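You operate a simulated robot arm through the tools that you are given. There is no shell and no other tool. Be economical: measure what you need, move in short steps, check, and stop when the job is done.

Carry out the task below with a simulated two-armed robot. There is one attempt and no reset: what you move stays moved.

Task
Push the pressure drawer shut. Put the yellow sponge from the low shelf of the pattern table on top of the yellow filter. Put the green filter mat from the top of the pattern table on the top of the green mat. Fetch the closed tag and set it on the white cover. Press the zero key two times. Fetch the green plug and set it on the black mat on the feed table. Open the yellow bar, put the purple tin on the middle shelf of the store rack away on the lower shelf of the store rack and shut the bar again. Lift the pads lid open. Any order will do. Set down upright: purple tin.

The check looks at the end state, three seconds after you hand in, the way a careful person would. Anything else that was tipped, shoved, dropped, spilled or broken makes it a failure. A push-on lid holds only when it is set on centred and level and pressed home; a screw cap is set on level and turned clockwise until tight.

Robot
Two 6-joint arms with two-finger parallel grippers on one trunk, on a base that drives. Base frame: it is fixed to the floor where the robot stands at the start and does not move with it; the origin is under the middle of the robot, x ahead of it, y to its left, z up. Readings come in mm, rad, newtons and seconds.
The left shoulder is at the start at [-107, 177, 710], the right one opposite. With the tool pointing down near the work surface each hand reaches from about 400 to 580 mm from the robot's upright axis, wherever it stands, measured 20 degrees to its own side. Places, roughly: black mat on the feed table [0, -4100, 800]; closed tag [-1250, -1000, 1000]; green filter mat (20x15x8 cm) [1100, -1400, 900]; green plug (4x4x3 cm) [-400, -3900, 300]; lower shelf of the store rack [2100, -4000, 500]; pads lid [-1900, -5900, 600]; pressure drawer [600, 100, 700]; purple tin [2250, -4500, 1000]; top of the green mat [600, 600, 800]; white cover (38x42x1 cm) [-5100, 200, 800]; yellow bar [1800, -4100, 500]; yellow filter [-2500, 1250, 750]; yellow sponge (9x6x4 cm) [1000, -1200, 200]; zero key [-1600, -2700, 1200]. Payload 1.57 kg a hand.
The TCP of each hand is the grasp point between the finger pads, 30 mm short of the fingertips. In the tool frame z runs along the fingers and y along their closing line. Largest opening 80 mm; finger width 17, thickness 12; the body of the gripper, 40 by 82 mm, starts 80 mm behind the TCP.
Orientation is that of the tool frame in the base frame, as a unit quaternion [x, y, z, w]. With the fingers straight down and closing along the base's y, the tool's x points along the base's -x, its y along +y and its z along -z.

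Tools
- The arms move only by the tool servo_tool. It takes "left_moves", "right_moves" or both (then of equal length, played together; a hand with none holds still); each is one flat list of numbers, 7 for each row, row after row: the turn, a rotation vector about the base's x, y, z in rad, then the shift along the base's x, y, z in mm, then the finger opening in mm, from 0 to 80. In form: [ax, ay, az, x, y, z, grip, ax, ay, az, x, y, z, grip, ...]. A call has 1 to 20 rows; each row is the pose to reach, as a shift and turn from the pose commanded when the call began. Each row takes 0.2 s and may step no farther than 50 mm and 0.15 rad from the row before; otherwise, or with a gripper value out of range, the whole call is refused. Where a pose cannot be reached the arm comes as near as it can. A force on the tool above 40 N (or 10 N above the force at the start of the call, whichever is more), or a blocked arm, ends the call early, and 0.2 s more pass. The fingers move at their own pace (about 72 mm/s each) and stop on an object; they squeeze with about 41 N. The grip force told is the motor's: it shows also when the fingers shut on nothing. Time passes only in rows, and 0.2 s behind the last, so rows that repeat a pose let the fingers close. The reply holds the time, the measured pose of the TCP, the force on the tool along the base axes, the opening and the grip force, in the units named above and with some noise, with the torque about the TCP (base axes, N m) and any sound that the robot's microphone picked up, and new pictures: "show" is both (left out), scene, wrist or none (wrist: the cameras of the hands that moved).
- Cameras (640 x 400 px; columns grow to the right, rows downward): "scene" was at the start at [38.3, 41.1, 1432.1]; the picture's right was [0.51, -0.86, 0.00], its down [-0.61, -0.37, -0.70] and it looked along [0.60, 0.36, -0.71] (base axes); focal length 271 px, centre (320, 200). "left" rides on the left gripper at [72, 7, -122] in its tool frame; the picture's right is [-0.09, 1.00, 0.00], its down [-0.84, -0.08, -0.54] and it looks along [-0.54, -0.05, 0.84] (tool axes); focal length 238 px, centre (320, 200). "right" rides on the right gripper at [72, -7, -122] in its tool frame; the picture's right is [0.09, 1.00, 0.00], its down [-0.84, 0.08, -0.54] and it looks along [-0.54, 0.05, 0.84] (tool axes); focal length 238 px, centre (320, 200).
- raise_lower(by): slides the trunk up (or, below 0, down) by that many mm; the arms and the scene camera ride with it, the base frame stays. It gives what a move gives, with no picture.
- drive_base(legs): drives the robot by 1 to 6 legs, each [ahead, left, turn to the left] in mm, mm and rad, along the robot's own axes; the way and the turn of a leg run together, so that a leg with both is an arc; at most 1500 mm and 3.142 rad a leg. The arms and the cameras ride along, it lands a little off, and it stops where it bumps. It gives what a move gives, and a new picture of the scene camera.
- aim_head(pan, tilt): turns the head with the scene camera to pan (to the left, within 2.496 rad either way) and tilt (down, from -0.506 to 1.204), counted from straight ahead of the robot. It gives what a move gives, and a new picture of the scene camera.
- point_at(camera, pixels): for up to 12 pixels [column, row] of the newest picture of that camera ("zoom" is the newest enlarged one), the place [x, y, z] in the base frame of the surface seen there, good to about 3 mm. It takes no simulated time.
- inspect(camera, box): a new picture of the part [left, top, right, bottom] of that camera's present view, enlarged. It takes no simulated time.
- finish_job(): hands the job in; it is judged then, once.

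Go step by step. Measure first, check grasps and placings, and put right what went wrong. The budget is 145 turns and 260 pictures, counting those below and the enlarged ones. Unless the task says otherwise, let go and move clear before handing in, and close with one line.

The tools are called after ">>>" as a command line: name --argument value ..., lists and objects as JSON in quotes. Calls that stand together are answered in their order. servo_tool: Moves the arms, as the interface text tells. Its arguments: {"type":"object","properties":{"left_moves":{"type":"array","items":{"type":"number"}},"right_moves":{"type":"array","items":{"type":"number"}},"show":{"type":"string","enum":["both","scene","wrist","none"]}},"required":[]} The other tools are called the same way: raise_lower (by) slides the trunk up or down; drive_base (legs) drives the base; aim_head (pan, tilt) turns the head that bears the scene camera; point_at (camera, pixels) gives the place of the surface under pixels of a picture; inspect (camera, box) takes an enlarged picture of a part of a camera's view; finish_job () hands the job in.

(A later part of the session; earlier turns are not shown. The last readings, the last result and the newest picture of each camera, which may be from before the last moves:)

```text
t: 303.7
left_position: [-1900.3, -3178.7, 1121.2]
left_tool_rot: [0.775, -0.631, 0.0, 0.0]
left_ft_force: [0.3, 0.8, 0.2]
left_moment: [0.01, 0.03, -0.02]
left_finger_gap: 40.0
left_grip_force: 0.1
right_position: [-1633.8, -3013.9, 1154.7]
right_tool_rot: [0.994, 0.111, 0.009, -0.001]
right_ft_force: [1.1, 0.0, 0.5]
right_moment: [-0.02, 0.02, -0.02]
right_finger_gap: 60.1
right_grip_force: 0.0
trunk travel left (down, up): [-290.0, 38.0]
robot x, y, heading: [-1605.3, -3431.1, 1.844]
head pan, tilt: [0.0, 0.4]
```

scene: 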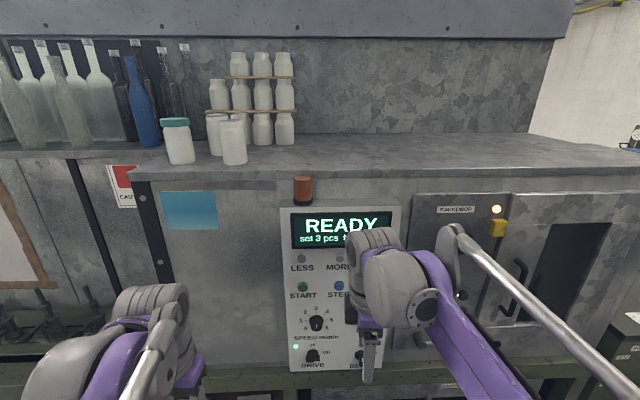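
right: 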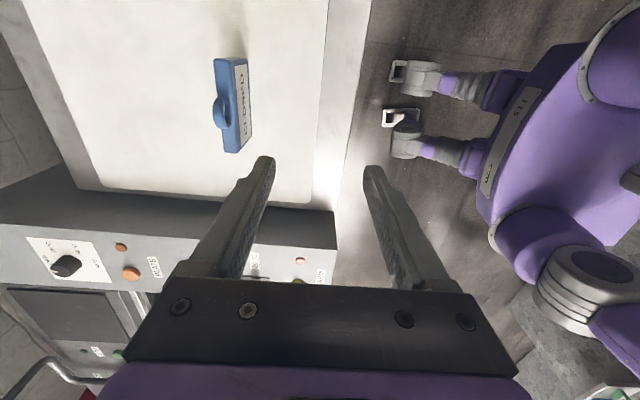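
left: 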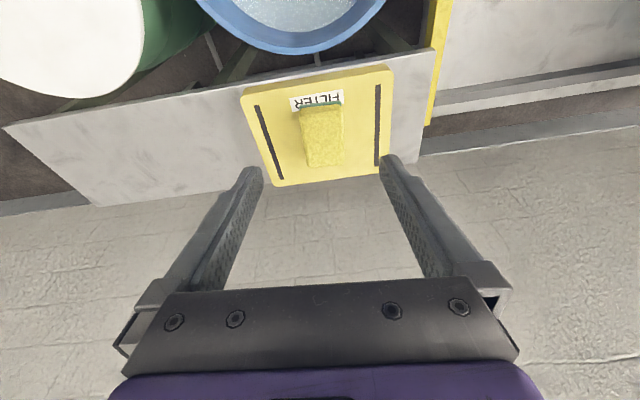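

The panel reads READY; keys LESS and MORE are visible and ZERO is hidden behind the right hand. I'll turn the right tool to point forward with fingers closed, lower and to the side.

>>> servo_tool --right_moves '[0.057, 0.108, -0.086, 4, 1, -4, 0, 0.114, 0.216, -0.173, 8, 2, -8, 0, 0.171, 0.324, -0.259, 12, 3, -12, 0, 0.228, 0.432, -0.345, 17, 4, -17, 0, 0.285, 0.54, -0.432, 21, 5, -21, 0, 0.342, 0.648, -0.518, 25, 7, -26, 0, 0.399, 0.756, -0.604, 29, 8, -30, 0, 0.456, 0.864, -0.69, 33, 9, -34, 0, 0.513, 0.972, -0.777, 37, 10, -38, 0, 0.57, 1.08, -0.864, 41, 11, -43, 0, 0.627, 1.188, -0.95, 45, 12, -47, 0, 0.684, 1.296, -1.036, 50, 13, -51, 0, 0.741, 1.404, -1.122, 54, 15, -56, 0, 0.7985, 1.512, -1.209, 58, 16, -60, 0, 0.7985, 1.512, -1.209, 58, 16, -60, 0]'

```text
t: 306.9
left_position: [-1900.9, -3179.3, 1119.9]
left_tool_rot: [0.776, -0.631, 0.0, 0.0]
left_ft_force: [0.2, 0.4, -0.1]
left_moment: [-0.01, 0.02, 0.01]
left_finger_gap: 40.1
left_grip_force: 0.1
right_position: [-1575.2, -2996.3, 1085.4]
right_tool_rot: [0.608, -0.44, -0.544, -0.375]
right_ft_force: [0.5, 0.2, 0.2]
right_moment: [0.04, 0.02, 0.02]
right_finger_gap: 0.0
right_grip_force: 21.2
right hand out of reach, approached as far as the arm can: row 14
trunk travel left (down, up): [-290.0, 38.0]
robot x, y, heading: [-1606.8, -3428.8, 1.838]
head pan, tilt: [0.0, 0.4]
```

scene: 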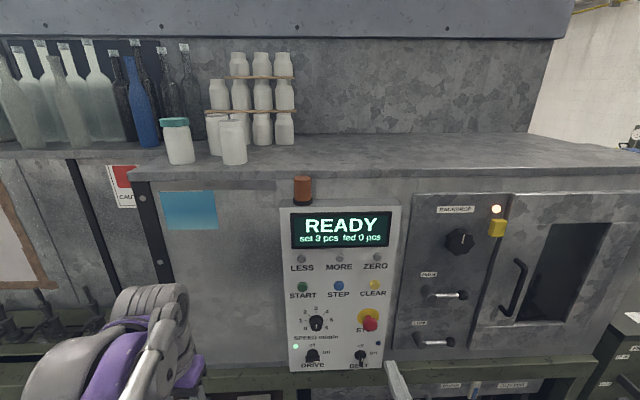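
right: 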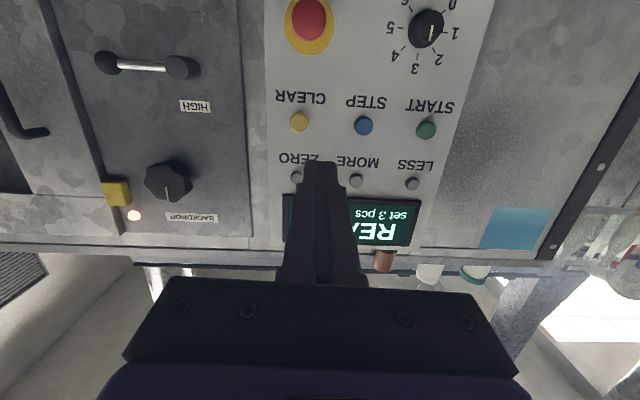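

Now ZERO is visible at scene (375,258). I'll measure the keys.

>>> point_at --camera "scene" --pixels '[[375, 258], [374, 260], [339, 258], [302, 258], [374, 286], [355, 270], [390, 270], [358, 320]]'

>>> inspect --camera "scene" --box '[280, 205, 400, 305]'

>>> point_at --camera "right" --pixels '[[297, 177], [356, 180], [411, 184], [272, 150]]'

```text
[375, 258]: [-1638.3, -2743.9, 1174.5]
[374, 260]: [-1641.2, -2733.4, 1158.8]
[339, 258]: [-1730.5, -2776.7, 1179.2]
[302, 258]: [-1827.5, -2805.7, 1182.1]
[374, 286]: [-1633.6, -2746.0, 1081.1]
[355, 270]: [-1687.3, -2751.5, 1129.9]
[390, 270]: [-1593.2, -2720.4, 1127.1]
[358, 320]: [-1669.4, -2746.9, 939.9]
```

```text
4.00 times, centred on (340, 255) of scene
```

zoom: 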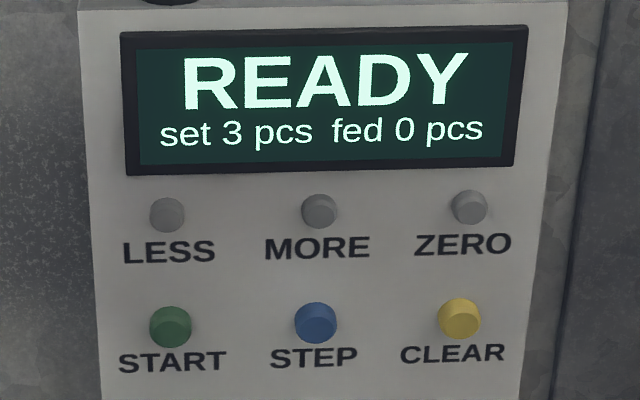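

```text
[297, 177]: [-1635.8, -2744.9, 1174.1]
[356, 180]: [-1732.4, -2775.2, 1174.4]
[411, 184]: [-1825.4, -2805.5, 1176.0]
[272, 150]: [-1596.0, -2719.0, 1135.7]
```

The ZERO key front is at [-1637,-2744,1174] and pressing is along (-0.305,0.952). I'll move the closed fingertips to 40 mm in front of it.

>>> servo_tool --right_moves '[0, 0, 0, -5, 20, 30, 0, 0, 0, 0, -10, 45, 60, 0, 0, 0, 0, -18, 80, 90, 0, 0, 0, 0, -26, 120, 93, 0, 0, 0, 0, -34, 155, 93, 0, 0, 0, 0, -40, 185, 93, 0, 0, 0, 0, -40, 185, 93, 0]'

```text
t: 308.5
left_position: [-1899.2, -3179.5, 1119.6]
left_tool_rot: [0.776, -0.63, 0.0, 0.0]
left_ft_force: [-0.3, -0.5, 0.3]
left_moment: [0.01, 0.01, -0.02]
left_finger_gap: 40.1
left_grip_force: 0.2
right_position: [-1614.4, -2812.5, 1186.9]
right_tool_rot: [-0.558, 0.445, 0.579, 0.394]
right_ft_force: [0.3, -0.1, -0.2]
right_moment: [0.02, -0.01, 0.0]
right_finger_gap: 0.0
right_grip_force: 21.1
right hand out of reach, approached as far as the arm can: row 1
trunk travel left (down, up): [-290.0, 38.0]
robot x, y, heading: [-1607.3, -3426.3, 1.841]
head pan, tilt: [0.0, 0.4]
```

scene: 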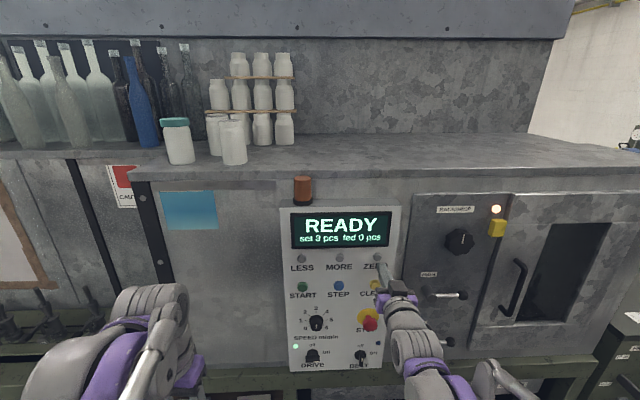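
right: 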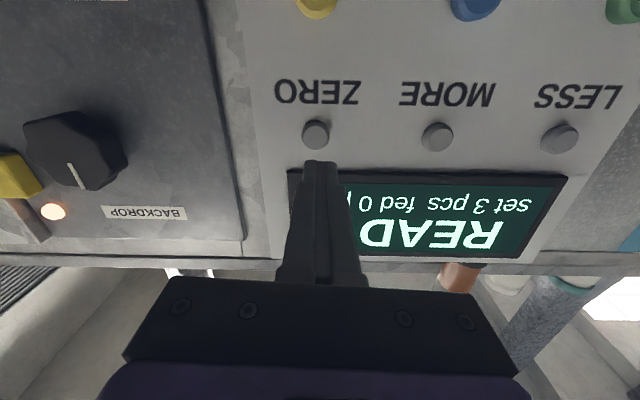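

The fingertips are lined up; I need 12 mm lower and about 42 mm forward. I'll make the first press and watch the display and sound.

>>> servo_tool --right_moves '[0, 0, 0, -3, 9, -12, 0, 0, 0, 0, -9, 28, -12, 0, 0, 0, 0, -12, 37, -12, 0, 0, 0, 0, -13, 41, -12, 0, 0, 0, 0, -14, 44, -12, 0, 0, 0, 0, -15, 46, -12, 0, 0, 0, 0, -15, 46, -12, 0, 0, 0, 0, -12, 37, -12, 0, 0, 0, 0, -9, 28, -12, 0, 0, 0, 0, -9, 28, -12, 0]'

```text
t: 310.7
left_position: [-1899.2, -3179.4, 1119.2]
left_tool_rot: [0.776, -0.63, 0.0, 0.0]
left_ft_force: [-0.2, 0.2, -0.6]
left_moment: [0.01, 0.06, 0.02]
left_finger_gap: 40.1
left_grip_force: 0.1
right_position: [-1624.2, -2785.3, 1175.2]
right_tool_rot: [-0.558, 0.446, 0.579, 0.393]
right_ft_force: [-0.2, 0.7, 0.9]
right_moment: [-0.01, 0.0, 0.03]
right_finger_gap: 0.0
right_grip_force: 21.2
trunk travel left (down, up): [-290.0, 38.0]
robot x, y, heading: [-1603.6, -3429.0, 1.839]
head pan, tilt: [0.0, 0.4]
heard: click
```

scene: 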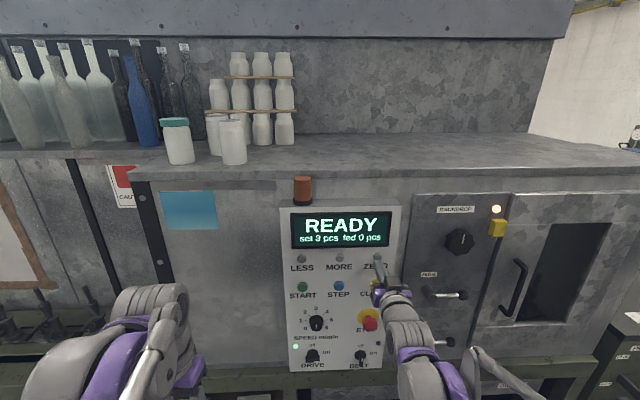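
right: 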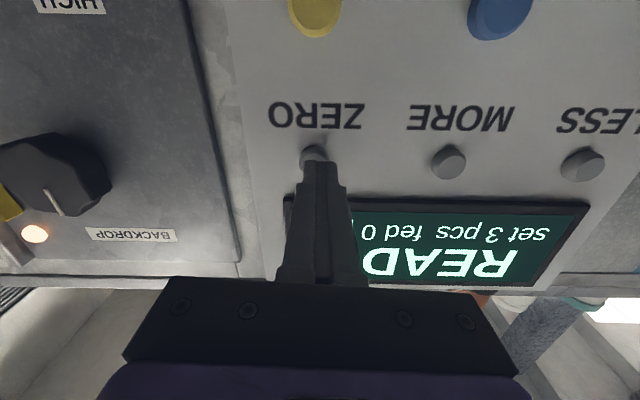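

One click was heard, so one press registered. I'll make the second identical press, then withdraw.

>>> servo_tool --right_moves '[0, 0, 0, -3, 9, 0, 0, 0, 0, 0, -4, 13, 0, 0, 0, 0, 0, -5, 16, 0, 0, 0, 0, 0, -6, 18, 0, 0, 0, 0, 0, -6, 18, 0, 0, 0, 0, 0, -3, 9, 0, 0, 0, 0, 0, 0, 0, 0, 0, 0, 0, 0, 12, -38, 0, 0, 0, 0, 0, 24, -76, 0, 0, 0, 0, 0, 36, -114, 0, 0]'

```text
t: 312.9
left_position: [-1898.6, -3180.9, 1119.3]
left_tool_rot: [0.776, -0.631, 0.0, -0.001]
left_ft_force: [-0.2, -0.7, -0.5]
left_moment: [0.03, -0.01, -0.02]
left_finger_gap: 39.9
left_grip_force: 0.1
right_position: [-1588.5, -2900.2, 1174.3]
right_tool_rot: [-0.558, 0.445, 0.579, 0.394]
right_ft_force: [-0.5, -0.1, 0.4]
right_moment: [-0.02, 0.03, 0.03]
right_finger_gap: 0.0
right_grip_force: 21.3
trunk travel left (down, up): [-290.0, 38.0]
robot x, y, heading: [-1607.5, -3430.7, 1.84]
head pan, tilt: [0.0, 0.4]
heard: click
```

scene: 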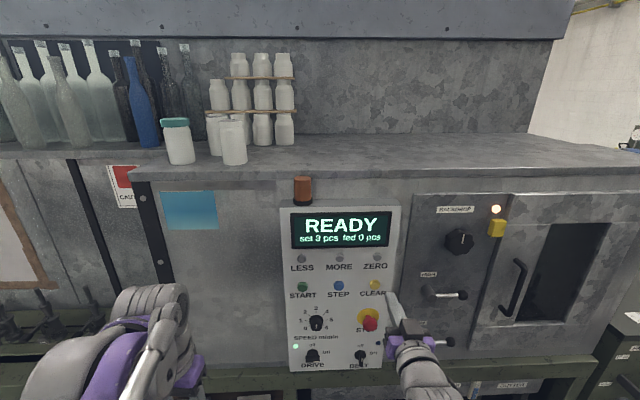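
right: 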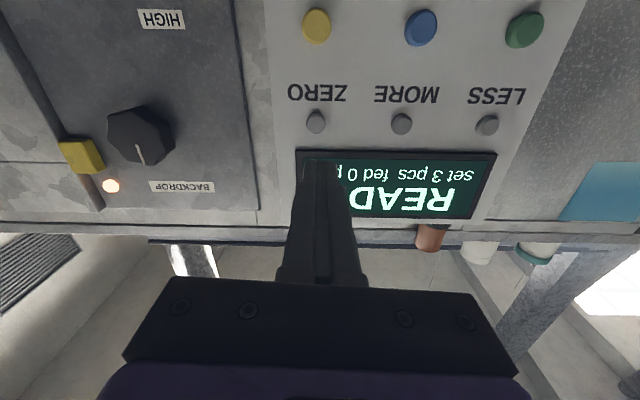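

Two clicks in total, so the zero key is done. I'll fold the right tool back to pointing down and turn toward the pads lid.

>>> servo_tool --right_moves '[0, 0, 0, 13, -45, 0, 20, -0.136, -0.042, 0, 15, -50, 0, 20, -0.273, -0.085, 0, 17, -55, 0, 20, -0.409, -0.127, 0, 19, -60, 0, 20, -0.545, -0.169, 0, 21, -65, 0, 20, -0.682, -0.212, 0, 22, -70, 0, 20, -0.818, -0.254, 0, 23, -75, 0, 20, -0.955, -0.297, 0, 24, -80, 0, 20, -1.091, -0.339, 0, 25, -85, 0, 20, -1.227, -0.381, 0, 26, -90, 0, 20, -1.364, -0.424, 0, 27, -95, 0, 20, -1.5, -0.466, 0, 28, -100, 0, 20]' --show "none"

>>> drive_base --legs '[[-250, 0, 0], [0, 0, 3.14]]'

>>> aim_head --pan 0.0 --tilt 0.35

```text
t: 315.5
left_position: [-1900.5, -3178.3, 1119.9]
left_tool_rot: [0.776, -0.631, 0.0, 0.0]
left_ft_force: [0.3, 0.4, -0.1]
left_moment: [-0.03, -0.01, 0.03]
left_finger_gap: 39.6
left_grip_force: 0.1
right_position: [-1561.4, -2997.7, 1175.6]
right_tool_rot: [0.782, -0.623, 0.009, 0.007]
right_ft_force: [-0.5, -0.3, 0.1]
right_moment: [-0.01, 0.02, 0.03]
right_finger_gap: 20.0
right_grip_force: 0.1
trunk travel left (down, up): [-290.0, 38.0]
robot x, y, heading: [-1607.4, -3425.5, 1.842]
head pan, tilt: [0.0, 0.4]
```

```text
t: 324.7
left_position: [-1250.6, -3925.6, 1119.6]
left_tool_rot: [0.636, 0.772, 0.0, 0.0]
left_ft_force: [0.2, 0.1, 0.6]
left_moment: [0.01, -0.02, -0.01]
left_finger_gap: 40.2
left_grip_force: 0.1
right_position: [-1592.6, -4101.2, 1175.6]
right_tool_rot: [0.629, 0.777, 0.005, -0.008]
right_ft_force: [0.5, 0.3, -0.1]
right_moment: [0.04, 0.01, 0.01]
right_finger_gap: 20.1
right_grip_force: 0.0
trunk travel left (down, up): [-290.0, 38.0]
robot x, y, heading: [-1539.2, -3672.5, -1.315]
head pan, tilt: [0.0, 0.4]
```

scene: 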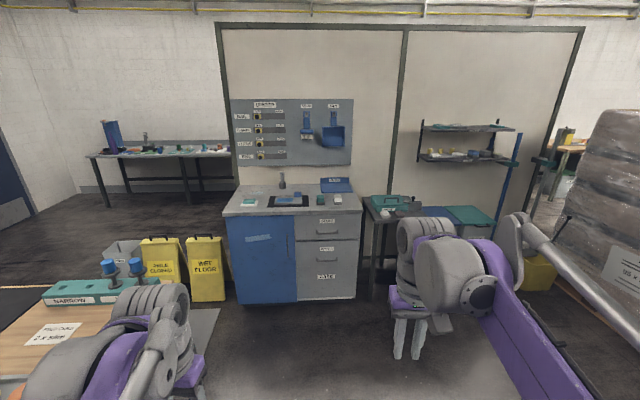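

```text
t: 325.3
left_position: [-1250.2, -3924.9, 1120.0]
left_tool_rot: [0.636, 0.771, -0.001, 0.001]
left_ft_force: [-0.4, 0.4, 0.7]
left_moment: [0.02, 0.0, -0.01]
left_finger_gap: 40.1
left_grip_force: 0.0
right_position: [-1592.9, -4101.3, 1174.2]
right_tool_rot: [0.63, 0.777, 0.005, -0.007]
right_ft_force: [-0.3, -0.1, -0.1]
right_moment: [0.03, -0.02, -0.01]
right_finger_gap: 19.7
right_grip_force: 0.2
trunk travel left (down, up): [-290.0, 38.0]
robot x, y, heading: [-1540.5, -3670.9, -1.32]
head pan, tilt: [0.0, 0.351]
```

scene: 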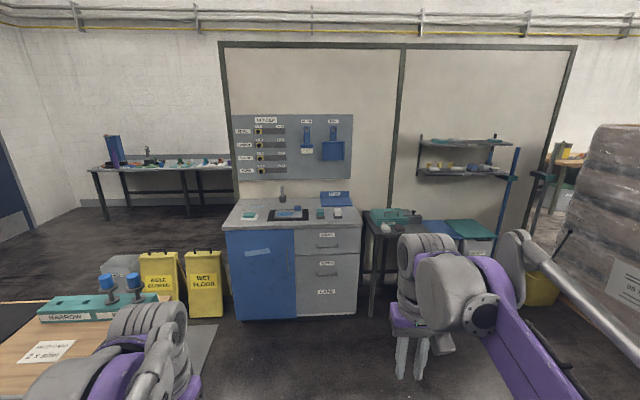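

A teal-lidded box sits at (472,230), right of the grey cabinet. I'll zoom and measure it.

>>> inspect --camera "scene" --box '[350, 180, 530, 290]'

>>> point_at --camera "scene" --pixels '[[470, 228], [450, 222], [490, 237], [467, 240], [480, 250], [385, 215], [370, 220], [430, 225], [355, 305], [362, 235], [225, 315], [530, 305]]'

```text
3.56 times, centred on (440, 235) of scene
```

zoom: 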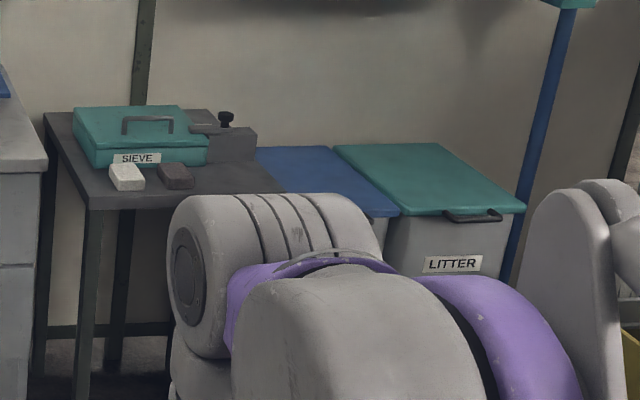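

```text
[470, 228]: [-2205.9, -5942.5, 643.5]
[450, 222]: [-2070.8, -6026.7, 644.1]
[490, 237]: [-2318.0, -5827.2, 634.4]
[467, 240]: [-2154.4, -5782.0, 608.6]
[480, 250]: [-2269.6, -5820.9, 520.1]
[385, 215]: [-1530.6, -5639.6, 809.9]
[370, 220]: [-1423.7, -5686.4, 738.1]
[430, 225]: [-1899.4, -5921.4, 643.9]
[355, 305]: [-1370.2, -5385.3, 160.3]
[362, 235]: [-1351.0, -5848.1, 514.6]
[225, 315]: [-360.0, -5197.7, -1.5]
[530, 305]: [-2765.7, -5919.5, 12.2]
```

The blue-lidded bin at [-1899,-5921,644], beside LITTER, is likely PADS. I'll check the pallet on the right before driving.

>>> aim_head --pan -0.5 --tilt 0.5

```text
t: 326.2
left_position: [-1250.3, -3925.4, 1119.6]
left_tool_rot: [0.636, 0.772, 0.001, 0.0]
left_ft_force: [0.6, -0.9, 0.0]
left_moment: [0.0, -0.01, 0.01]
left_finger_gap: 39.9
left_grip_force: 0.2
right_position: [-1593.4, -4100.8, 1175.6]
right_tool_rot: [0.63, 0.777, 0.005, -0.008]
right_ft_force: [-0.2, 0.6, 0.4]
right_moment: [0.02, 0.01, 0.0]
right_finger_gap: 20.0
right_grip_force: 0.1
trunk travel left (down, up): [-290.0, 38.0]
robot x, y, heading: [-1539.9, -3674.9, -1.314]
head pan, tilt: [-0.499, 0.499]
```

scene: 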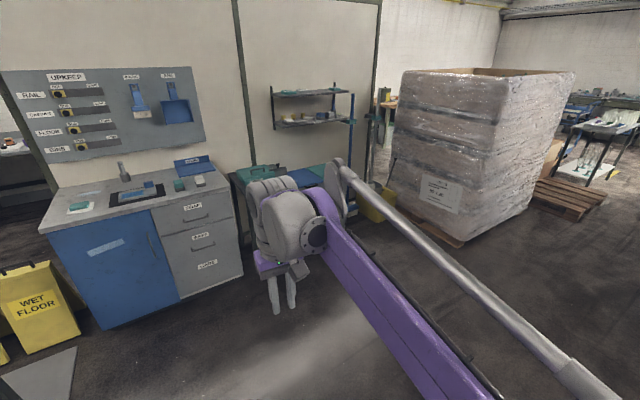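

>>> point_at --camera "scene" --pixels '[[458, 246], [392, 207], [526, 208], [380, 222], [242, 272], [235, 250], [100, 328], [365, 215]]'

```text
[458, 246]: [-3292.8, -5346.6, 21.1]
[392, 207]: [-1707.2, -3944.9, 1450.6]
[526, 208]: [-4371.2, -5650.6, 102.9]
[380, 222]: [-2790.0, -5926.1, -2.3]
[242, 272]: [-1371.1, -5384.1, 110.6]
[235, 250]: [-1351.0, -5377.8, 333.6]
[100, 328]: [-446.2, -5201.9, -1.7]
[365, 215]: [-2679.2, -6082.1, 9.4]
```

The way is clear (pallet at x≤-3290). I'll drive diagonally to in front of the blue-lidded bin.

>>> drive_base --legs '[[1122, -732, -0.06]]'

>>> aim_head --pan 0.1 --tilt 0.65

```text
t: 333.2
left_position: [-1743.2, -5214.3, 1118.4]
left_tool_rot: [0.661, 0.751, 0.001, 0.0]
left_ft_force: [0.0, -0.2, 0.3]
left_moment: [0.03, 0.05, -0.02]
left_finger_gap: 40.0
left_grip_force: 0.1
right_position: [-2095.3, -5367.3, 1174.7]
right_tool_rot: [0.655, 0.756, 0.005, -0.007]
right_ft_force: [0.6, 0.3, 0.0]
right_moment: [-0.05, -0.01, -0.01]
right_finger_gap: 19.8
right_grip_force: 0.0
trunk travel left (down, up): [-290.0, 38.0]
robot x, y, heading: [-2016.0, -4939.8, -1.382]
head pan, tilt: [-0.499, 0.499]
```

scene: 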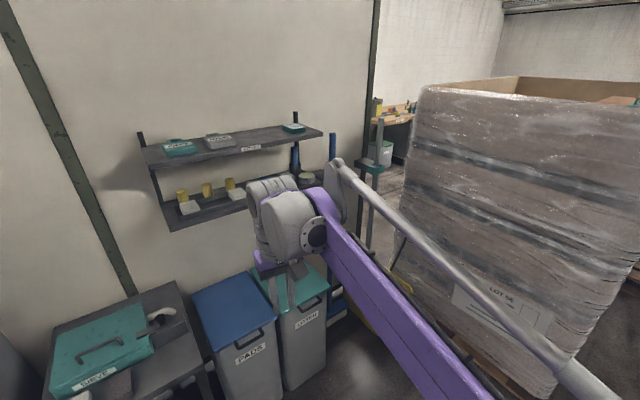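

```text
t: 334.2
left_position: [-1742.0, -5214.4, 1119.5]
left_tool_rot: [0.661, 0.751, 0.001, 0.0]
left_ft_force: [0.1, 0.8, -0.1]
left_moment: [0.03, 0.01, 0.03]
left_finger_gap: 40.0
left_grip_force: 0.1
right_position: [-2095.3, -5367.1, 1175.1]
right_tool_rot: [0.654, 0.757, 0.005, -0.008]
right_ft_force: [0.8, -0.5, 0.3]
right_moment: [0.0, -0.02, 0.0]
right_finger_gap: 19.8
right_grip_force: 0.0
trunk travel left (down, up): [-290.0, 38.0]
robot x, y, heading: [-2012.1, -4944.3, -1.384]
head pan, tilt: [0.099, 0.649]
```

scene: 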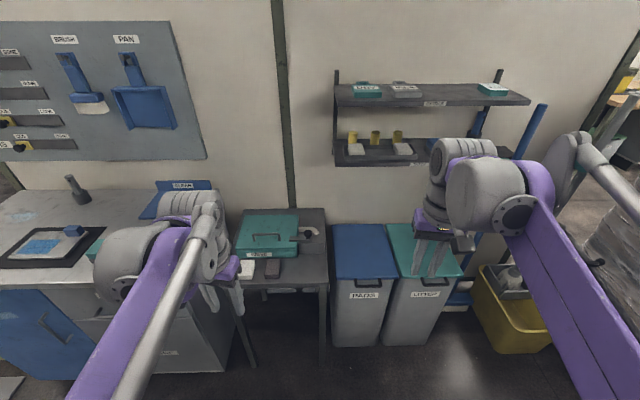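

The blue PADS lid is confirmed at (365,250) with a handle at its front edge, (368,283). I'll zoom and measure.

>>> inspect --camera "scene" --box '[315, 210, 475, 310]'

>>> point_at --camera "scene" --pixels '[[333, 226], [384, 226], [395, 278], [336, 278], [368, 283], [354, 283], [383, 283], [368, 278], [365, 250], [360, 320], [330, 165], [325, 270]]'

```text
4.00 times, centred on (395, 260) of scene
```

zoom: 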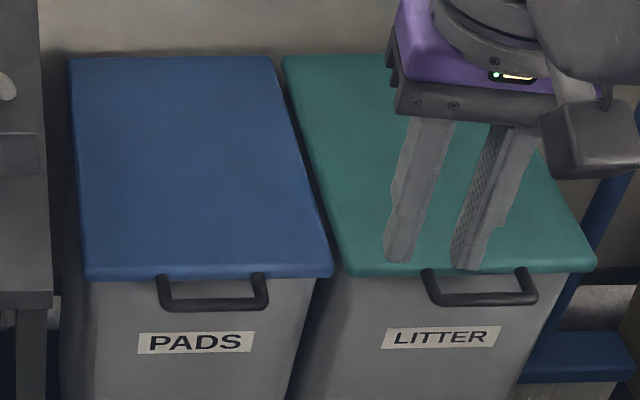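

```text
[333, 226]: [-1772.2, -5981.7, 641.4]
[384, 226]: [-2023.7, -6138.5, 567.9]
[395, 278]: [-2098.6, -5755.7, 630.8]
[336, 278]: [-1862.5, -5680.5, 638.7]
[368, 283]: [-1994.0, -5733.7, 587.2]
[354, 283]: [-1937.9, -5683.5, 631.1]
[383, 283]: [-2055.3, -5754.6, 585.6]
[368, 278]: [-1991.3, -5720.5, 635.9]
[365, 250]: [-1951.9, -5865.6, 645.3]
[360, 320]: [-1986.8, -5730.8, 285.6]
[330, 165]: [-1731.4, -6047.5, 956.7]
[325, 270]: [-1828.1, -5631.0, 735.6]
```

I'll get the handle bar's location from the zoomed view.

>>> point_at --camera "zoom" --pixels '[[213, 304], [190, 306], [240, 302], [163, 290], [263, 285], [213, 308], [215, 268], [100, 272], [325, 268], [75, 62], [270, 62], [213, 290]]'

```text
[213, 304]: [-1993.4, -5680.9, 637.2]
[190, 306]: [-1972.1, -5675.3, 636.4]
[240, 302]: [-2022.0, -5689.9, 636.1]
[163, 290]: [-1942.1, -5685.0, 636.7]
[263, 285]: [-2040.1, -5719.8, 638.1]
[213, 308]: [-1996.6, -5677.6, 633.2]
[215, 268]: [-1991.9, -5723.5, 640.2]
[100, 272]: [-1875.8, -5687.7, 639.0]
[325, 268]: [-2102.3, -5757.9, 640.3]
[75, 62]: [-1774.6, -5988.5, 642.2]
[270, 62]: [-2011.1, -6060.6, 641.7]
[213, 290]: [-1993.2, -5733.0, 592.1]
```

The handle bar is at [-1994,-5682,631], 40 mm out from the lid front, and the hinge is about 356 mm behind it. I'll drive up, lower the trunk and turn the right hand 90°.

>>> drive_base --legs '[[283, -23, 0], [0, 0, 0.122]]'

>>> raise_lower --by -140

>>> servo_tool --right_moves '[0, 0, 0.15, 0, 0, -20, 36, 0, 0, 0.3, 0, 0, -40, 36, 0, 0, 0.45, 0, 0, -60, 36, 0, 0, 0.6, 0, 0, -80, 36, 0, 0, 0.75, 0, 0, -100, 36, 0, 0, 0.9, 0, 0, -120, 36, 0, 0, 1.05, 0, 0, -140, 36, 0, 0, 1.2, 0, 0, -160, 36, 0, 0, 1.35, 0, 0, -180, 36, 0, 0, 1.5, 0, 0, -200, 36]'

```text
t: 336.7
left_position: [-1682.1, -5461.4, 1119.1]
left_tool_rot: [0.616, 0.788, 0.0, 0.0]
left_ft_force: [0.9, 0.6, 0.4]
left_moment: [0.01, -0.03, 0.0]
left_finger_gap: 39.8
left_grip_force: 0.0
right_position: [-2014.2, -5654.4, 1175.3]
right_tool_rot: [0.609, 0.793, 0.005, -0.009]
right_ft_force: [-0.2, -0.6, 0.0]
right_moment: [-0.02, -0.01, 0.0]
right_finger_gap: 20.0
right_grip_force: 0.1
trunk travel left (down, up): [-290.0, 38.0]
robot x, y, heading: [-1984.1, -5222.7, -1.262]
head pan, tilt: [0.099, 0.649]
```

scene: 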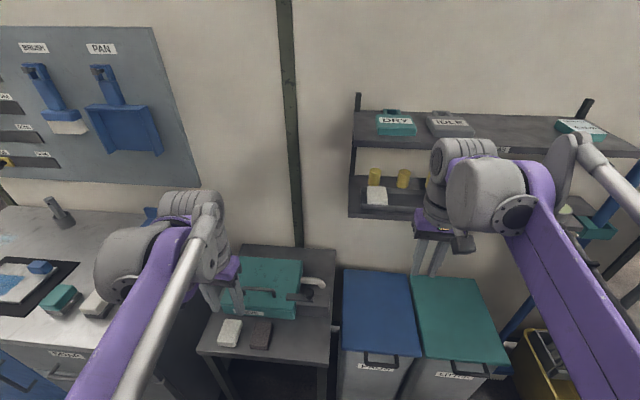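

```text
t: 338.4
left_position: [-1682.0, -5460.2, 979.4]
left_tool_rot: [0.615, 0.788, -0.001, 0.0]
left_ft_force: [0.6, -0.4, 0.6]
left_moment: [0.01, 0.0, 0.0]
left_finger_gap: 40.1
left_grip_force: 0.0
right_position: [-2013.5, -5654.0, 1036.1]
right_tool_rot: [0.609, 0.793, 0.005, -0.008]
right_ft_force: [-0.3, 0.4, 0.4]
right_moment: [0.02, -0.06, -0.01]
right_finger_gap: 20.1
right_grip_force: 0.0
trunk travel left (down, up): [-150.0, 178.0]
robot x, y, heading: [-1984.3, -5222.8, -1.263]
head pan, tilt: [0.099, 0.649]
```

```text
t: 340.6
left_position: [-1683.4, -5462.1, 978.7]
left_tool_rot: [0.615, 0.788, 0.0, 0.0]
left_ft_force: [-0.3, 0.3, 0.0]
left_moment: [0.0, 0.0, 0.0]
left_finger_gap: 40.2
left_grip_force: 0.1
right_position: [-2013.9, -5654.0, 834.3]
right_tool_rot: [-0.097, 0.995, -0.002, -0.009]
right_ft_force: [0.6, 0.1, -0.3]
right_moment: [0.0, -0.02, -0.03]
right_finger_gap: 36.1
right_grip_force: 0.0
trunk travel left (down, up): [-150.0, 178.0]
robot x, y, heading: [-1981.8, -5225.5, -1.262]
head pan, tilt: [0.099, 0.649]
```

scene: 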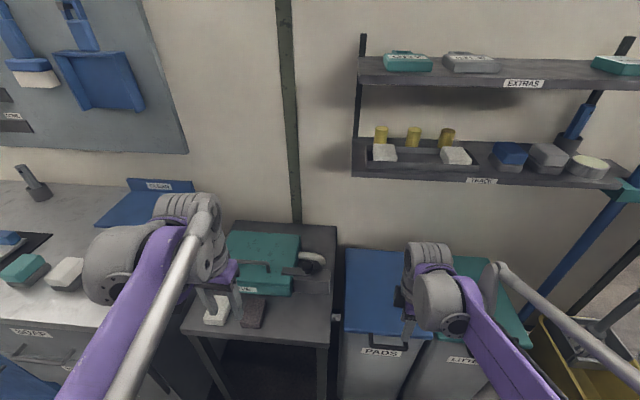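
right: 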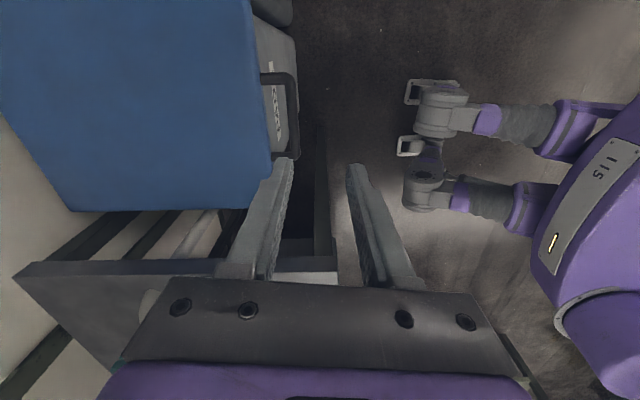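

The hand is beside the bar. I'll re-measure the bar from both views and check the shelf above for lid clearance.

>>> point_at --camera "scene" --pixels '[[384, 348], [370, 346], [400, 346], [355, 172], [450, 180], [345, 250], [404, 252], [345, 330], [380, 333], [600, 190]]'

>>> point_at --camera "right" --pixels '[[293, 110], [293, 90], [292, 135], [265, 120], [275, 74], [276, 155]]'

```text
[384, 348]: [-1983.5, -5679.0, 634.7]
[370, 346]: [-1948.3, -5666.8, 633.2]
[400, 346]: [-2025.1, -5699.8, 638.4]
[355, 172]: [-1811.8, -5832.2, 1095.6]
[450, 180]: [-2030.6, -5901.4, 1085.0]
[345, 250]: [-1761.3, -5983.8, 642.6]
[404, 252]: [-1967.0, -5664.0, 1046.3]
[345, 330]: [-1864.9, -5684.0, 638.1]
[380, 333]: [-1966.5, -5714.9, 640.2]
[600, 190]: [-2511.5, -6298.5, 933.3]
```

```text
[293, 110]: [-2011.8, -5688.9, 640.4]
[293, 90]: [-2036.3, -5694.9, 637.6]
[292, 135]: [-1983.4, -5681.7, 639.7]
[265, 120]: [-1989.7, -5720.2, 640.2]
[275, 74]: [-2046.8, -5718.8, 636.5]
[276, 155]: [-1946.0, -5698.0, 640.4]
```

The bar is confirmed near [-1990,-5683,632], and the shelf overhead is at z≈1085, above the lid's swing. I'll align over the bar, descend partway and look.

>>> servo_tool --right_moves '[0, 0, 0.06, 12, -15, -30, 36, 0, 0, 0.115, 24, -29, -70, 36, 0, 0, 0.115, 24, -29, -115, 36, 0, 0, 0.115, 24, -29, -140, 36, 0, 0, 0.115, 24, -29, -140, 36]'

```text
t: 341.8
left_position: [-1683.9, -5461.6, 980.8]
left_tool_rot: [0.616, 0.788, 0.0, 0.0]
left_ft_force: [1.1, 0.5, -0.8]
left_moment: [-0.02, -0.04, 0.0]
left_finger_gap: 39.9
left_grip_force: 0.1
right_position: [-1991.9, -5685.2, 694.5]
right_tool_rot: [-0.153, 0.988, -0.003, -0.01]
right_ft_force: [-0.1, 0.7, -0.6]
right_moment: [-0.02, 0.01, 0.04]
right_finger_gap: 36.1
right_grip_force: 0.0
trunk travel left (down, up): [-150.0, 178.0]
robot x, y, heading: [-1986.7, -5222.1, -1.263]
head pan, tilt: [0.099, 0.649]
```

scene: 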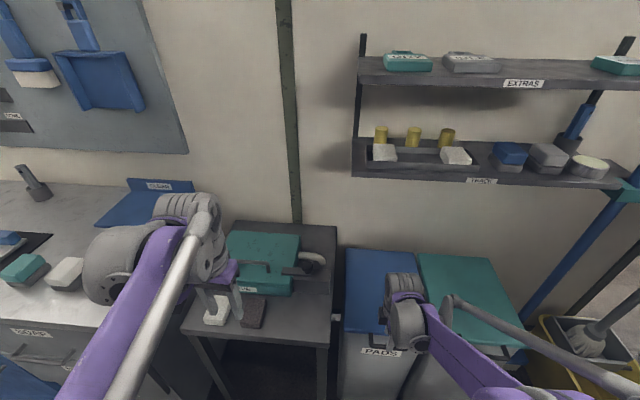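
right: 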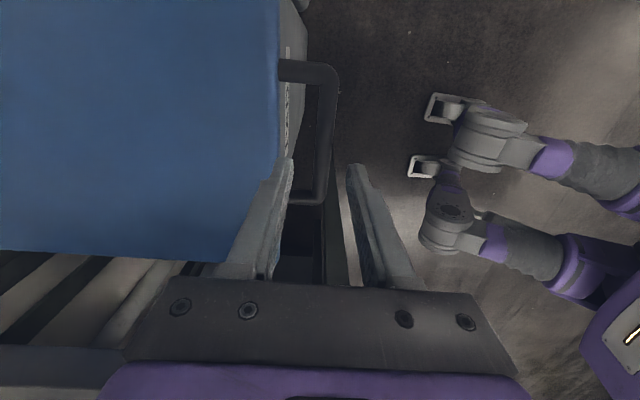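

The bar sits between the fingers, slightly outward. I'll shift 4 mm outward, descend and grip.

>>> servo_tool --right_moves '[0, 0, 0, -1, 4, -20, 36, 0, 0, 0, -1, 4, -40, 36, 0, 0, 0, -1, 4, -60, 36, 0, 0, 0, -1, 4, -60, 0, 0, 0, 0, -1, 4, -60, 0, 0, 0, 0, -1, 4, -60, 0]'

```text
t: 343.2
left_position: [-1681.5, -5463.8, 979.6]
left_tool_rot: [0.615, 0.788, 0.0, 0.0]
left_ft_force: [0.1, -0.6, -0.3]
left_moment: [0.01, -0.01, 0.0]
left_finger_gap: 39.8
left_grip_force: 0.0
right_position: [-1990.2, -5683.3, 636.1]
right_tool_rot: [-0.153, 0.988, -0.005, -0.01]
right_ft_force: [9.4, -37.8, 12.4]
right_moment: [-0.1, 0.03, 0.11]
right_finger_gap: 13.6
right_grip_force: 29.9
trunk travel left (down, up): [-150.0, 178.0]
robot x, y, heading: [-1987.7, -5222.0, -1.264]
head pan, tilt: [0.099, 0.649]
```

scene: 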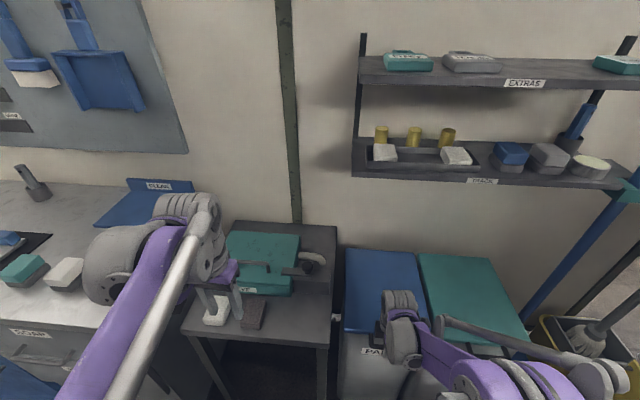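
right: 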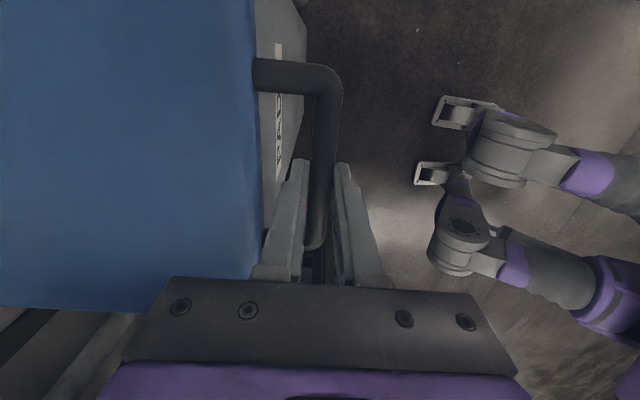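

The bar is gripped (gap 13.6 mm). I'll start the lid arc, with the tool turning along with the lid, to 0.5 rad first.

>>> servo_tool --right_moves '[0, 0, 0, 0.9, -2.9, 5, 0, -0.06, -0.019, 0, 1.2, -3.7, 22, 0, -0.119, -0.038, 0, 1.8, -5.5, 44.4, 0, -0.179, -0.057, 0, 2.8, -8.8, 66, 0, -0.238, -0.076, 0, 4.3, -13.4, 88.1, 0, -0.298, -0.095, 0, 6.2, -19.3, 109.6, 0, -0.357, -0.114, 0, 8.4, -26.4, 130.4, 0, -0.417, -0.133, 0, 11.1, -34.9, 151, 0, -0.4765, -0.152, 0, 14.2, -44.4, 170.7, 0]'

```text
t: 345.2
left_position: [-1683.0, -5459.7, 980.0]
left_tool_rot: [0.616, 0.788, -0.001, 0.001]
left_ft_force: [-0.3, -0.3, 0.2]
left_moment: [0.0, -0.02, -0.02]
left_finger_gap: 40.3
left_grip_force: 0.2
right_position: [-1977.8, -5723.6, 805.4]
right_tool_rot: [-0.146, 0.958, -0.247, 0.029]
right_ft_force: [-3.1, 13.5, 3.8]
right_moment: [0.07, 0.31, 0.01]
right_finger_gap: 13.7
right_grip_force: 30.0
trunk travel left (down, up): [-150.0, 178.0]
robot x, y, heading: [-1985.3, -5223.2, -1.264]
head pan, tilt: [0.099, 0.649]
```

scene: 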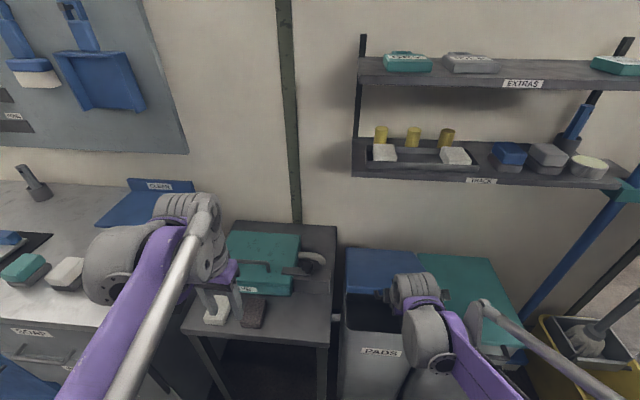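
right: 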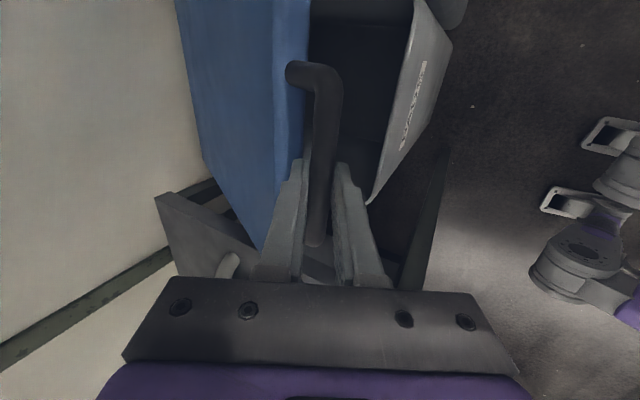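

The lid follows smoothly. I'll continue the arc to about 1.375 rad.

>>> servo_tool --right_moves '[-0.06, -0.019, 0, 3.1, -9.7, 19, 0, -0.119, -0.038, 0, 6.7, -21, 37.6, 0, -0.179, -0.057, 0, 10.7, -33.5, 55, 0, -0.238, -0.076, 0, 15.2, -47.6, 72, 0, -0.298, -0.095, 0, 19.9, -62.3, 87.5, 0, -0.357, -0.114, 0, 25, -78, 102.5, 0, -0.417, -0.133, 0, 30.3, -94.9, 116, 0, -0.4765, -0.152, 0, 36, -112.5, 129, 0, -0.536, -0.171, 0, 41.7, -130.6, 140.2, 0, -0.5956, -0.19, 0, 47.7, -149.6, 150.5, 0, -0.655, -0.209, 0, 53.8, -169, 159.3, 0, -0.715, -0.228, 0, 60.2, -188.7, 167, 0, -0.775, -0.247, 0, 66.6, -209, 173.3, 0, -0.834, -0.266, 0, 73.3, -229.7, 178.5, 0]'

```text
t: 348.2
left_position: [-1682.9, -5458.0, 980.3]
left_tool_rot: [0.616, 0.788, -0.002, 0.001]
left_ft_force: [-0.2, 0.0, -0.5]
left_moment: [0.0, 0.01, 0.02]
left_finger_gap: 39.8
left_grip_force: 0.0
right_position: [-1904.6, -5951.9, 985.6]
right_tool_rot: [-0.112, 0.764, -0.629, 0.091]
right_ft_force: [5.1, 8.3, 18.4]
right_moment: [0.04, 0.1, -0.17]
right_finger_gap: 13.9
right_grip_force: 30.4
trunk travel left (down, up): [-150.0, 178.0]
robot x, y, heading: [-1985.4, -5221.0, -1.27]
head pan, tilt: [0.099, 0.649]
```

scene: 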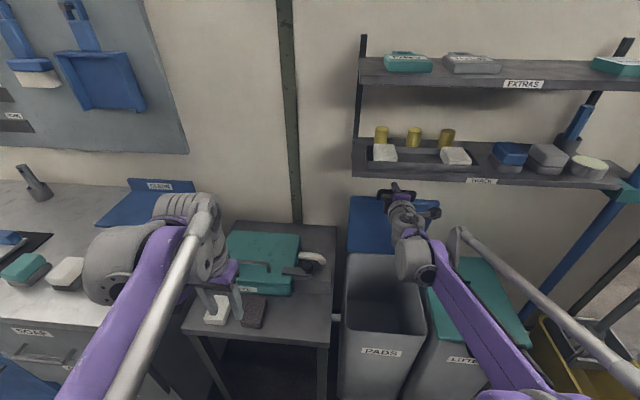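
right: 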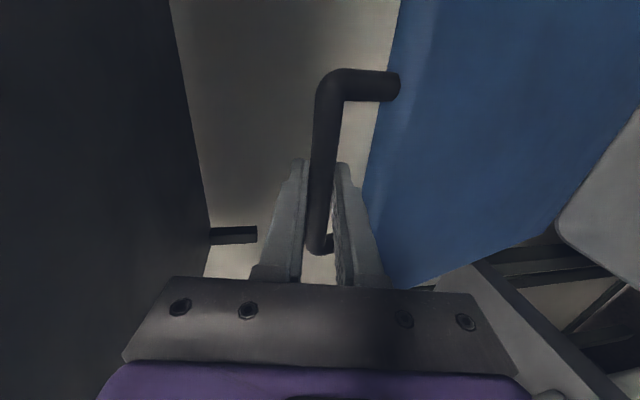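

The lid is at about 79°. I'll check the dark shelf above before pushing past vertical.

>>> point_at --camera "right" --pixels '[[100, 50], [100, 150], [190, 150], [180, 50], [195, 220], [235, 235], [290, 60], [60, 230]]'

```text
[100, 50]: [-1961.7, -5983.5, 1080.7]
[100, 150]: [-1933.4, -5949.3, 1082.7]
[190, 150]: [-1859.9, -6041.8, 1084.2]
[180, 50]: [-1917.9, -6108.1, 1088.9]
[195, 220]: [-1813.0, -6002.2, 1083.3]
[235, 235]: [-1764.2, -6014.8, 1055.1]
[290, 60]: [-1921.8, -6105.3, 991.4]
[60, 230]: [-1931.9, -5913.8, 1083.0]
```

The shelf's underside is at 1083 and my gripper top is about 1060, dropping as it levels. I'll continue gently to about 1.6 rad, just past vertical.

>>> servo_tool --right_moves '[-0.036, -0.0114, 0, 4, -12.6, 2.1, 0, -0.0715, -0.0228, 0, 8, -25.2, 4.2, 0, -0.107, -0.034, 0, 12, -38, 5.3, 0, -0.143, -0.0456, 0, 16.1, -50.5, 6.4, 0, -0.179, -0.057, 0, 20.2, -63.4, 6.6, 0, -0.214, -0.068, 0, 24.2, -76, 6.6, 0]'

```text
t: 349.3
left_position: [-1682.4, -5459.6, 979.0]
left_tool_rot: [0.616, 0.788, -0.001, 0.001]
left_ft_force: [-0.6, -0.5, -0.4]
left_moment: [0.01, 0.0, -0.01]
left_finger_gap: 40.1
left_grip_force: 0.2
right_position: [-1886.3, -6008.6, 994.5]
right_tool_rot: [-0.103, 0.705, -0.695, 0.101]
right_ft_force: [3.7, 2.1, 23.8]
right_moment: [0.03, 0.04, -0.07]
right_finger_gap: 13.7
right_grip_force: 30.1
trunk travel left (down, up): [-150.0, 178.0]
robot x, y, heading: [-1984.4, -5223.2, -1.26]
head pan, tilt: [0.099, 0.649]
stopped in row 5 (right hand): the force on the tool passed its limit at 42 N (the readings are from after the stop); the commanded pose is now the measured one
```

scene: 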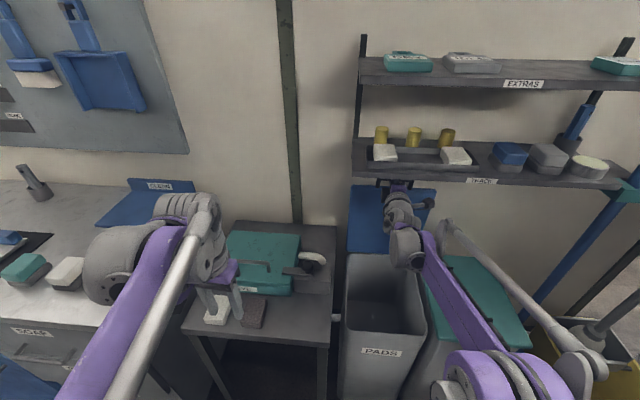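
right: 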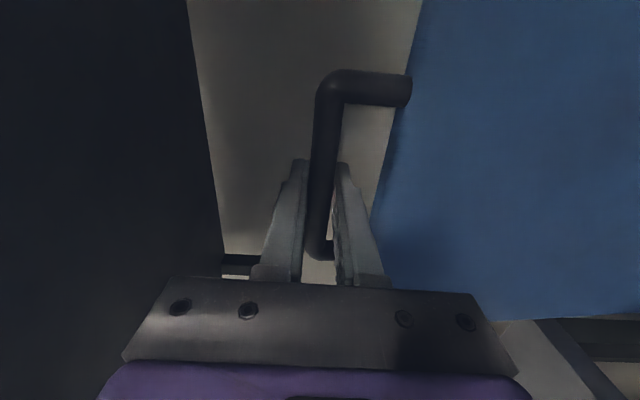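

The lid is at about vertical and meeting resistance. I'll release the bar, withdraw straight back, and see if it stays.

>>> servo_tool --right_moves '[0, 0, 0, 0, 0, 2, 36, 0, 0, 0, 0, 0, 2, 40, 0, 0, 0, 0, 0, 2, 40, 0, 0, 0, -6, 19, 2, 40, 0, 0, 0, -12, 38, 2, 40, 0, 0, 0, -24, 76, 2, 40]'

```text
t: 350.7
left_position: [-1682.3, -5459.3, 981.1]
left_tool_rot: [0.615, 0.788, 0.0, 0.0]
left_ft_force: [0.7, -0.6, -0.6]
left_moment: [-0.01, -0.03, 0.0]
left_finger_gap: 40.0
left_grip_force: 0.0
right_position: [-1911.7, -5932.1, 994.3]
right_tool_rot: [-0.103, 0.708, -0.692, 0.101]
right_ft_force: [0.0, 0.0, 0.4]
right_moment: [0.03, 0.02, 0.0]
right_finger_gap: 40.2
right_grip_force: 0.2
trunk travel left (down, up): [-150.0, 178.0]
robot x, y, heading: [-1984.6, -5222.0, -1.266]
head pan, tilt: [0.099, 0.649]
```

scene: 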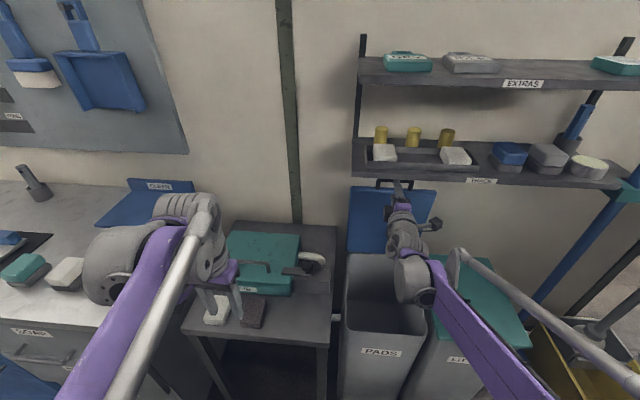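
right: 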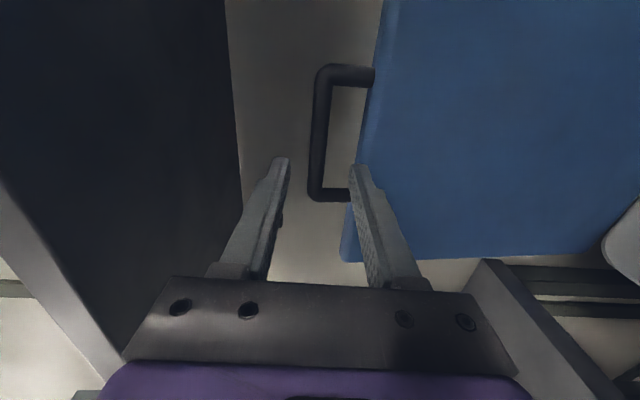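

The lid stays open. I'll withdraw the hand and fold it back to pointing down.

>>> servo_tool --right_moves '[0, 0, 0, -13, 42, 0, 40, 0, 0, 0, -27, 84, 0, 40, 0, 0, 0, -40, 126, 0, 40, 0, 0, 0, -54, 168, 0, 40, 0.134, 0.043, 0, -62, 195, 0, 40, 0.269, 0.086, 0, -70, 220, 0, 40, 0.404, 0.129, 0, -78, 245, 0, 40, 0.538, 0.172, 0, -85, 267, 0, 40, 0.673, 0.215, 0, -85, 267, 0, 40, 0.807, 0.257, 0, -85, 267, 10, 40, 0.942, 0.3, 0, -85, 267, 20, 40, 1.076, 0.343, 0, -85, 267, 30, 40, 1.211, 0.386, 0, -85, 267, 40, 40, 1.345, 0.429, 0, -85, 267, 50, 40, 1.47, 0.47, 0, -85, 267, 60, 40]' --show "scene"

```text
t: 353.9
left_position: [-1683.2, -5461.2, 979.3]
left_tool_rot: [0.616, 0.788, 0.0, 0.001]
left_ft_force: [0.3, 0.8, -0.5]
left_moment: [0.01, -0.03, -0.02]
left_finger_gap: 40.0
left_grip_force: 0.0
right_position: [-1995.9, -5668.2, 1054.4]
right_tool_rot: [-0.153, 0.988, -0.003, -0.01]
right_ft_force: [0.6, 0.8, 0.8]
right_moment: [-0.01, -0.03, 0.03]
right_finger_gap: 40.1
right_grip_force: 0.1
trunk travel left (down, up): [-150.0, 178.0]
robot x, y, heading: [-1982.7, -5220.5, -1.261]
head pan, tilt: [0.099, 0.649]
```

scene: 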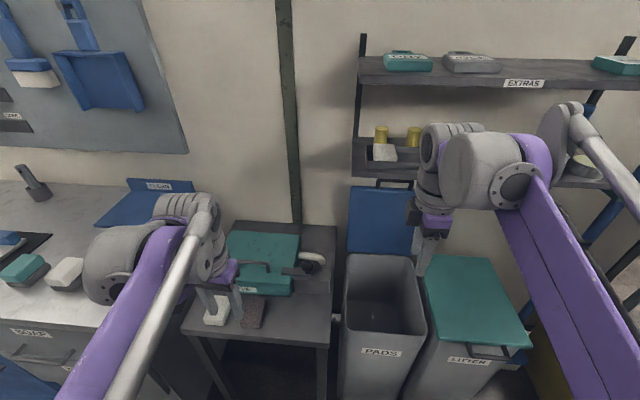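

The lid stands open. Next I'll back away and drive around to the feed table's near side for the green plug.

>>> drive_base --legs '[[-1450, 0, 0], [0, 1300, 0], [0, 785, 0]]'

>>> aim_head --pan -0.1 --tilt 0.85

```text
t: 379.0
left_position: [-108.8, -3516.8, 979.7]
left_tool_rot: [0.623, 0.782, 0.0, 0.0]
left_ft_force: [0.4, -1.0, -0.2]
left_moment: [-0.03, 0.01, 0.03]
left_finger_gap: 40.1
left_grip_force: 0.2
right_position: [-426.4, -3718.0, 1053.7]
right_tool_rot: [-0.144, 0.99, -0.004, -0.01]
right_ft_force: [-0.1, 0.4, 0.3]
right_moment: [0.0, 0.0, -0.02]
right_finger_gap: 40.0
right_grip_force: 0.1
trunk travel left (down, up): [-150.0, 178.0]
robot x, y, heading: [-406.6, -3272.8, -1.284]
head pan, tilt: [0.099, 0.649]
```

scene: 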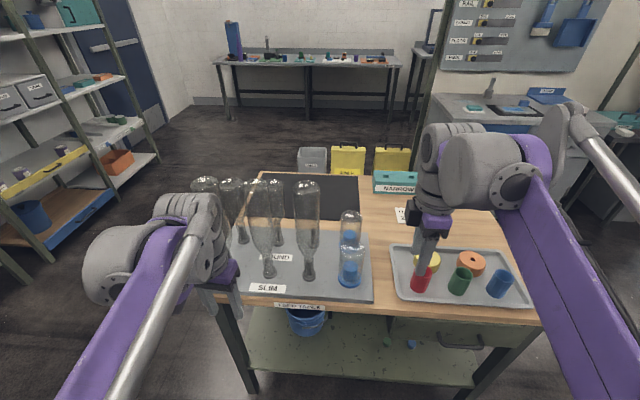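

```text
t: 379.8
left_position: [-109.7, -3515.3, 978.7]
left_tool_rot: [0.622, 0.783, 0.0, 0.0]
left_ft_force: [0.8, -0.8, 0.0]
left_moment: [0.01, 0.01, 0.01]
left_finger_gap: 40.1
left_grip_force: 0.1
right_position: [-427.3, -3718.4, 1053.5]
right_tool_rot: [-0.144, 0.989, -0.004, -0.01]
right_ft_force: [-0.2, -0.1, 0.7]
right_moment: [-0.01, -0.05, -0.01]
right_finger_gap: 39.9
right_grip_force: 0.2
trunk travel left (down, up): [-150.0, 178.0]
robot x, y, heading: [-408.6, -3273.4, -1.282]
head pan, tilt: [-0.099, 0.85]
```

scene: 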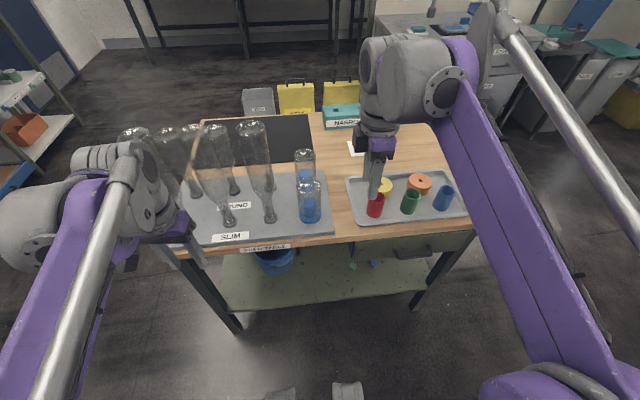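

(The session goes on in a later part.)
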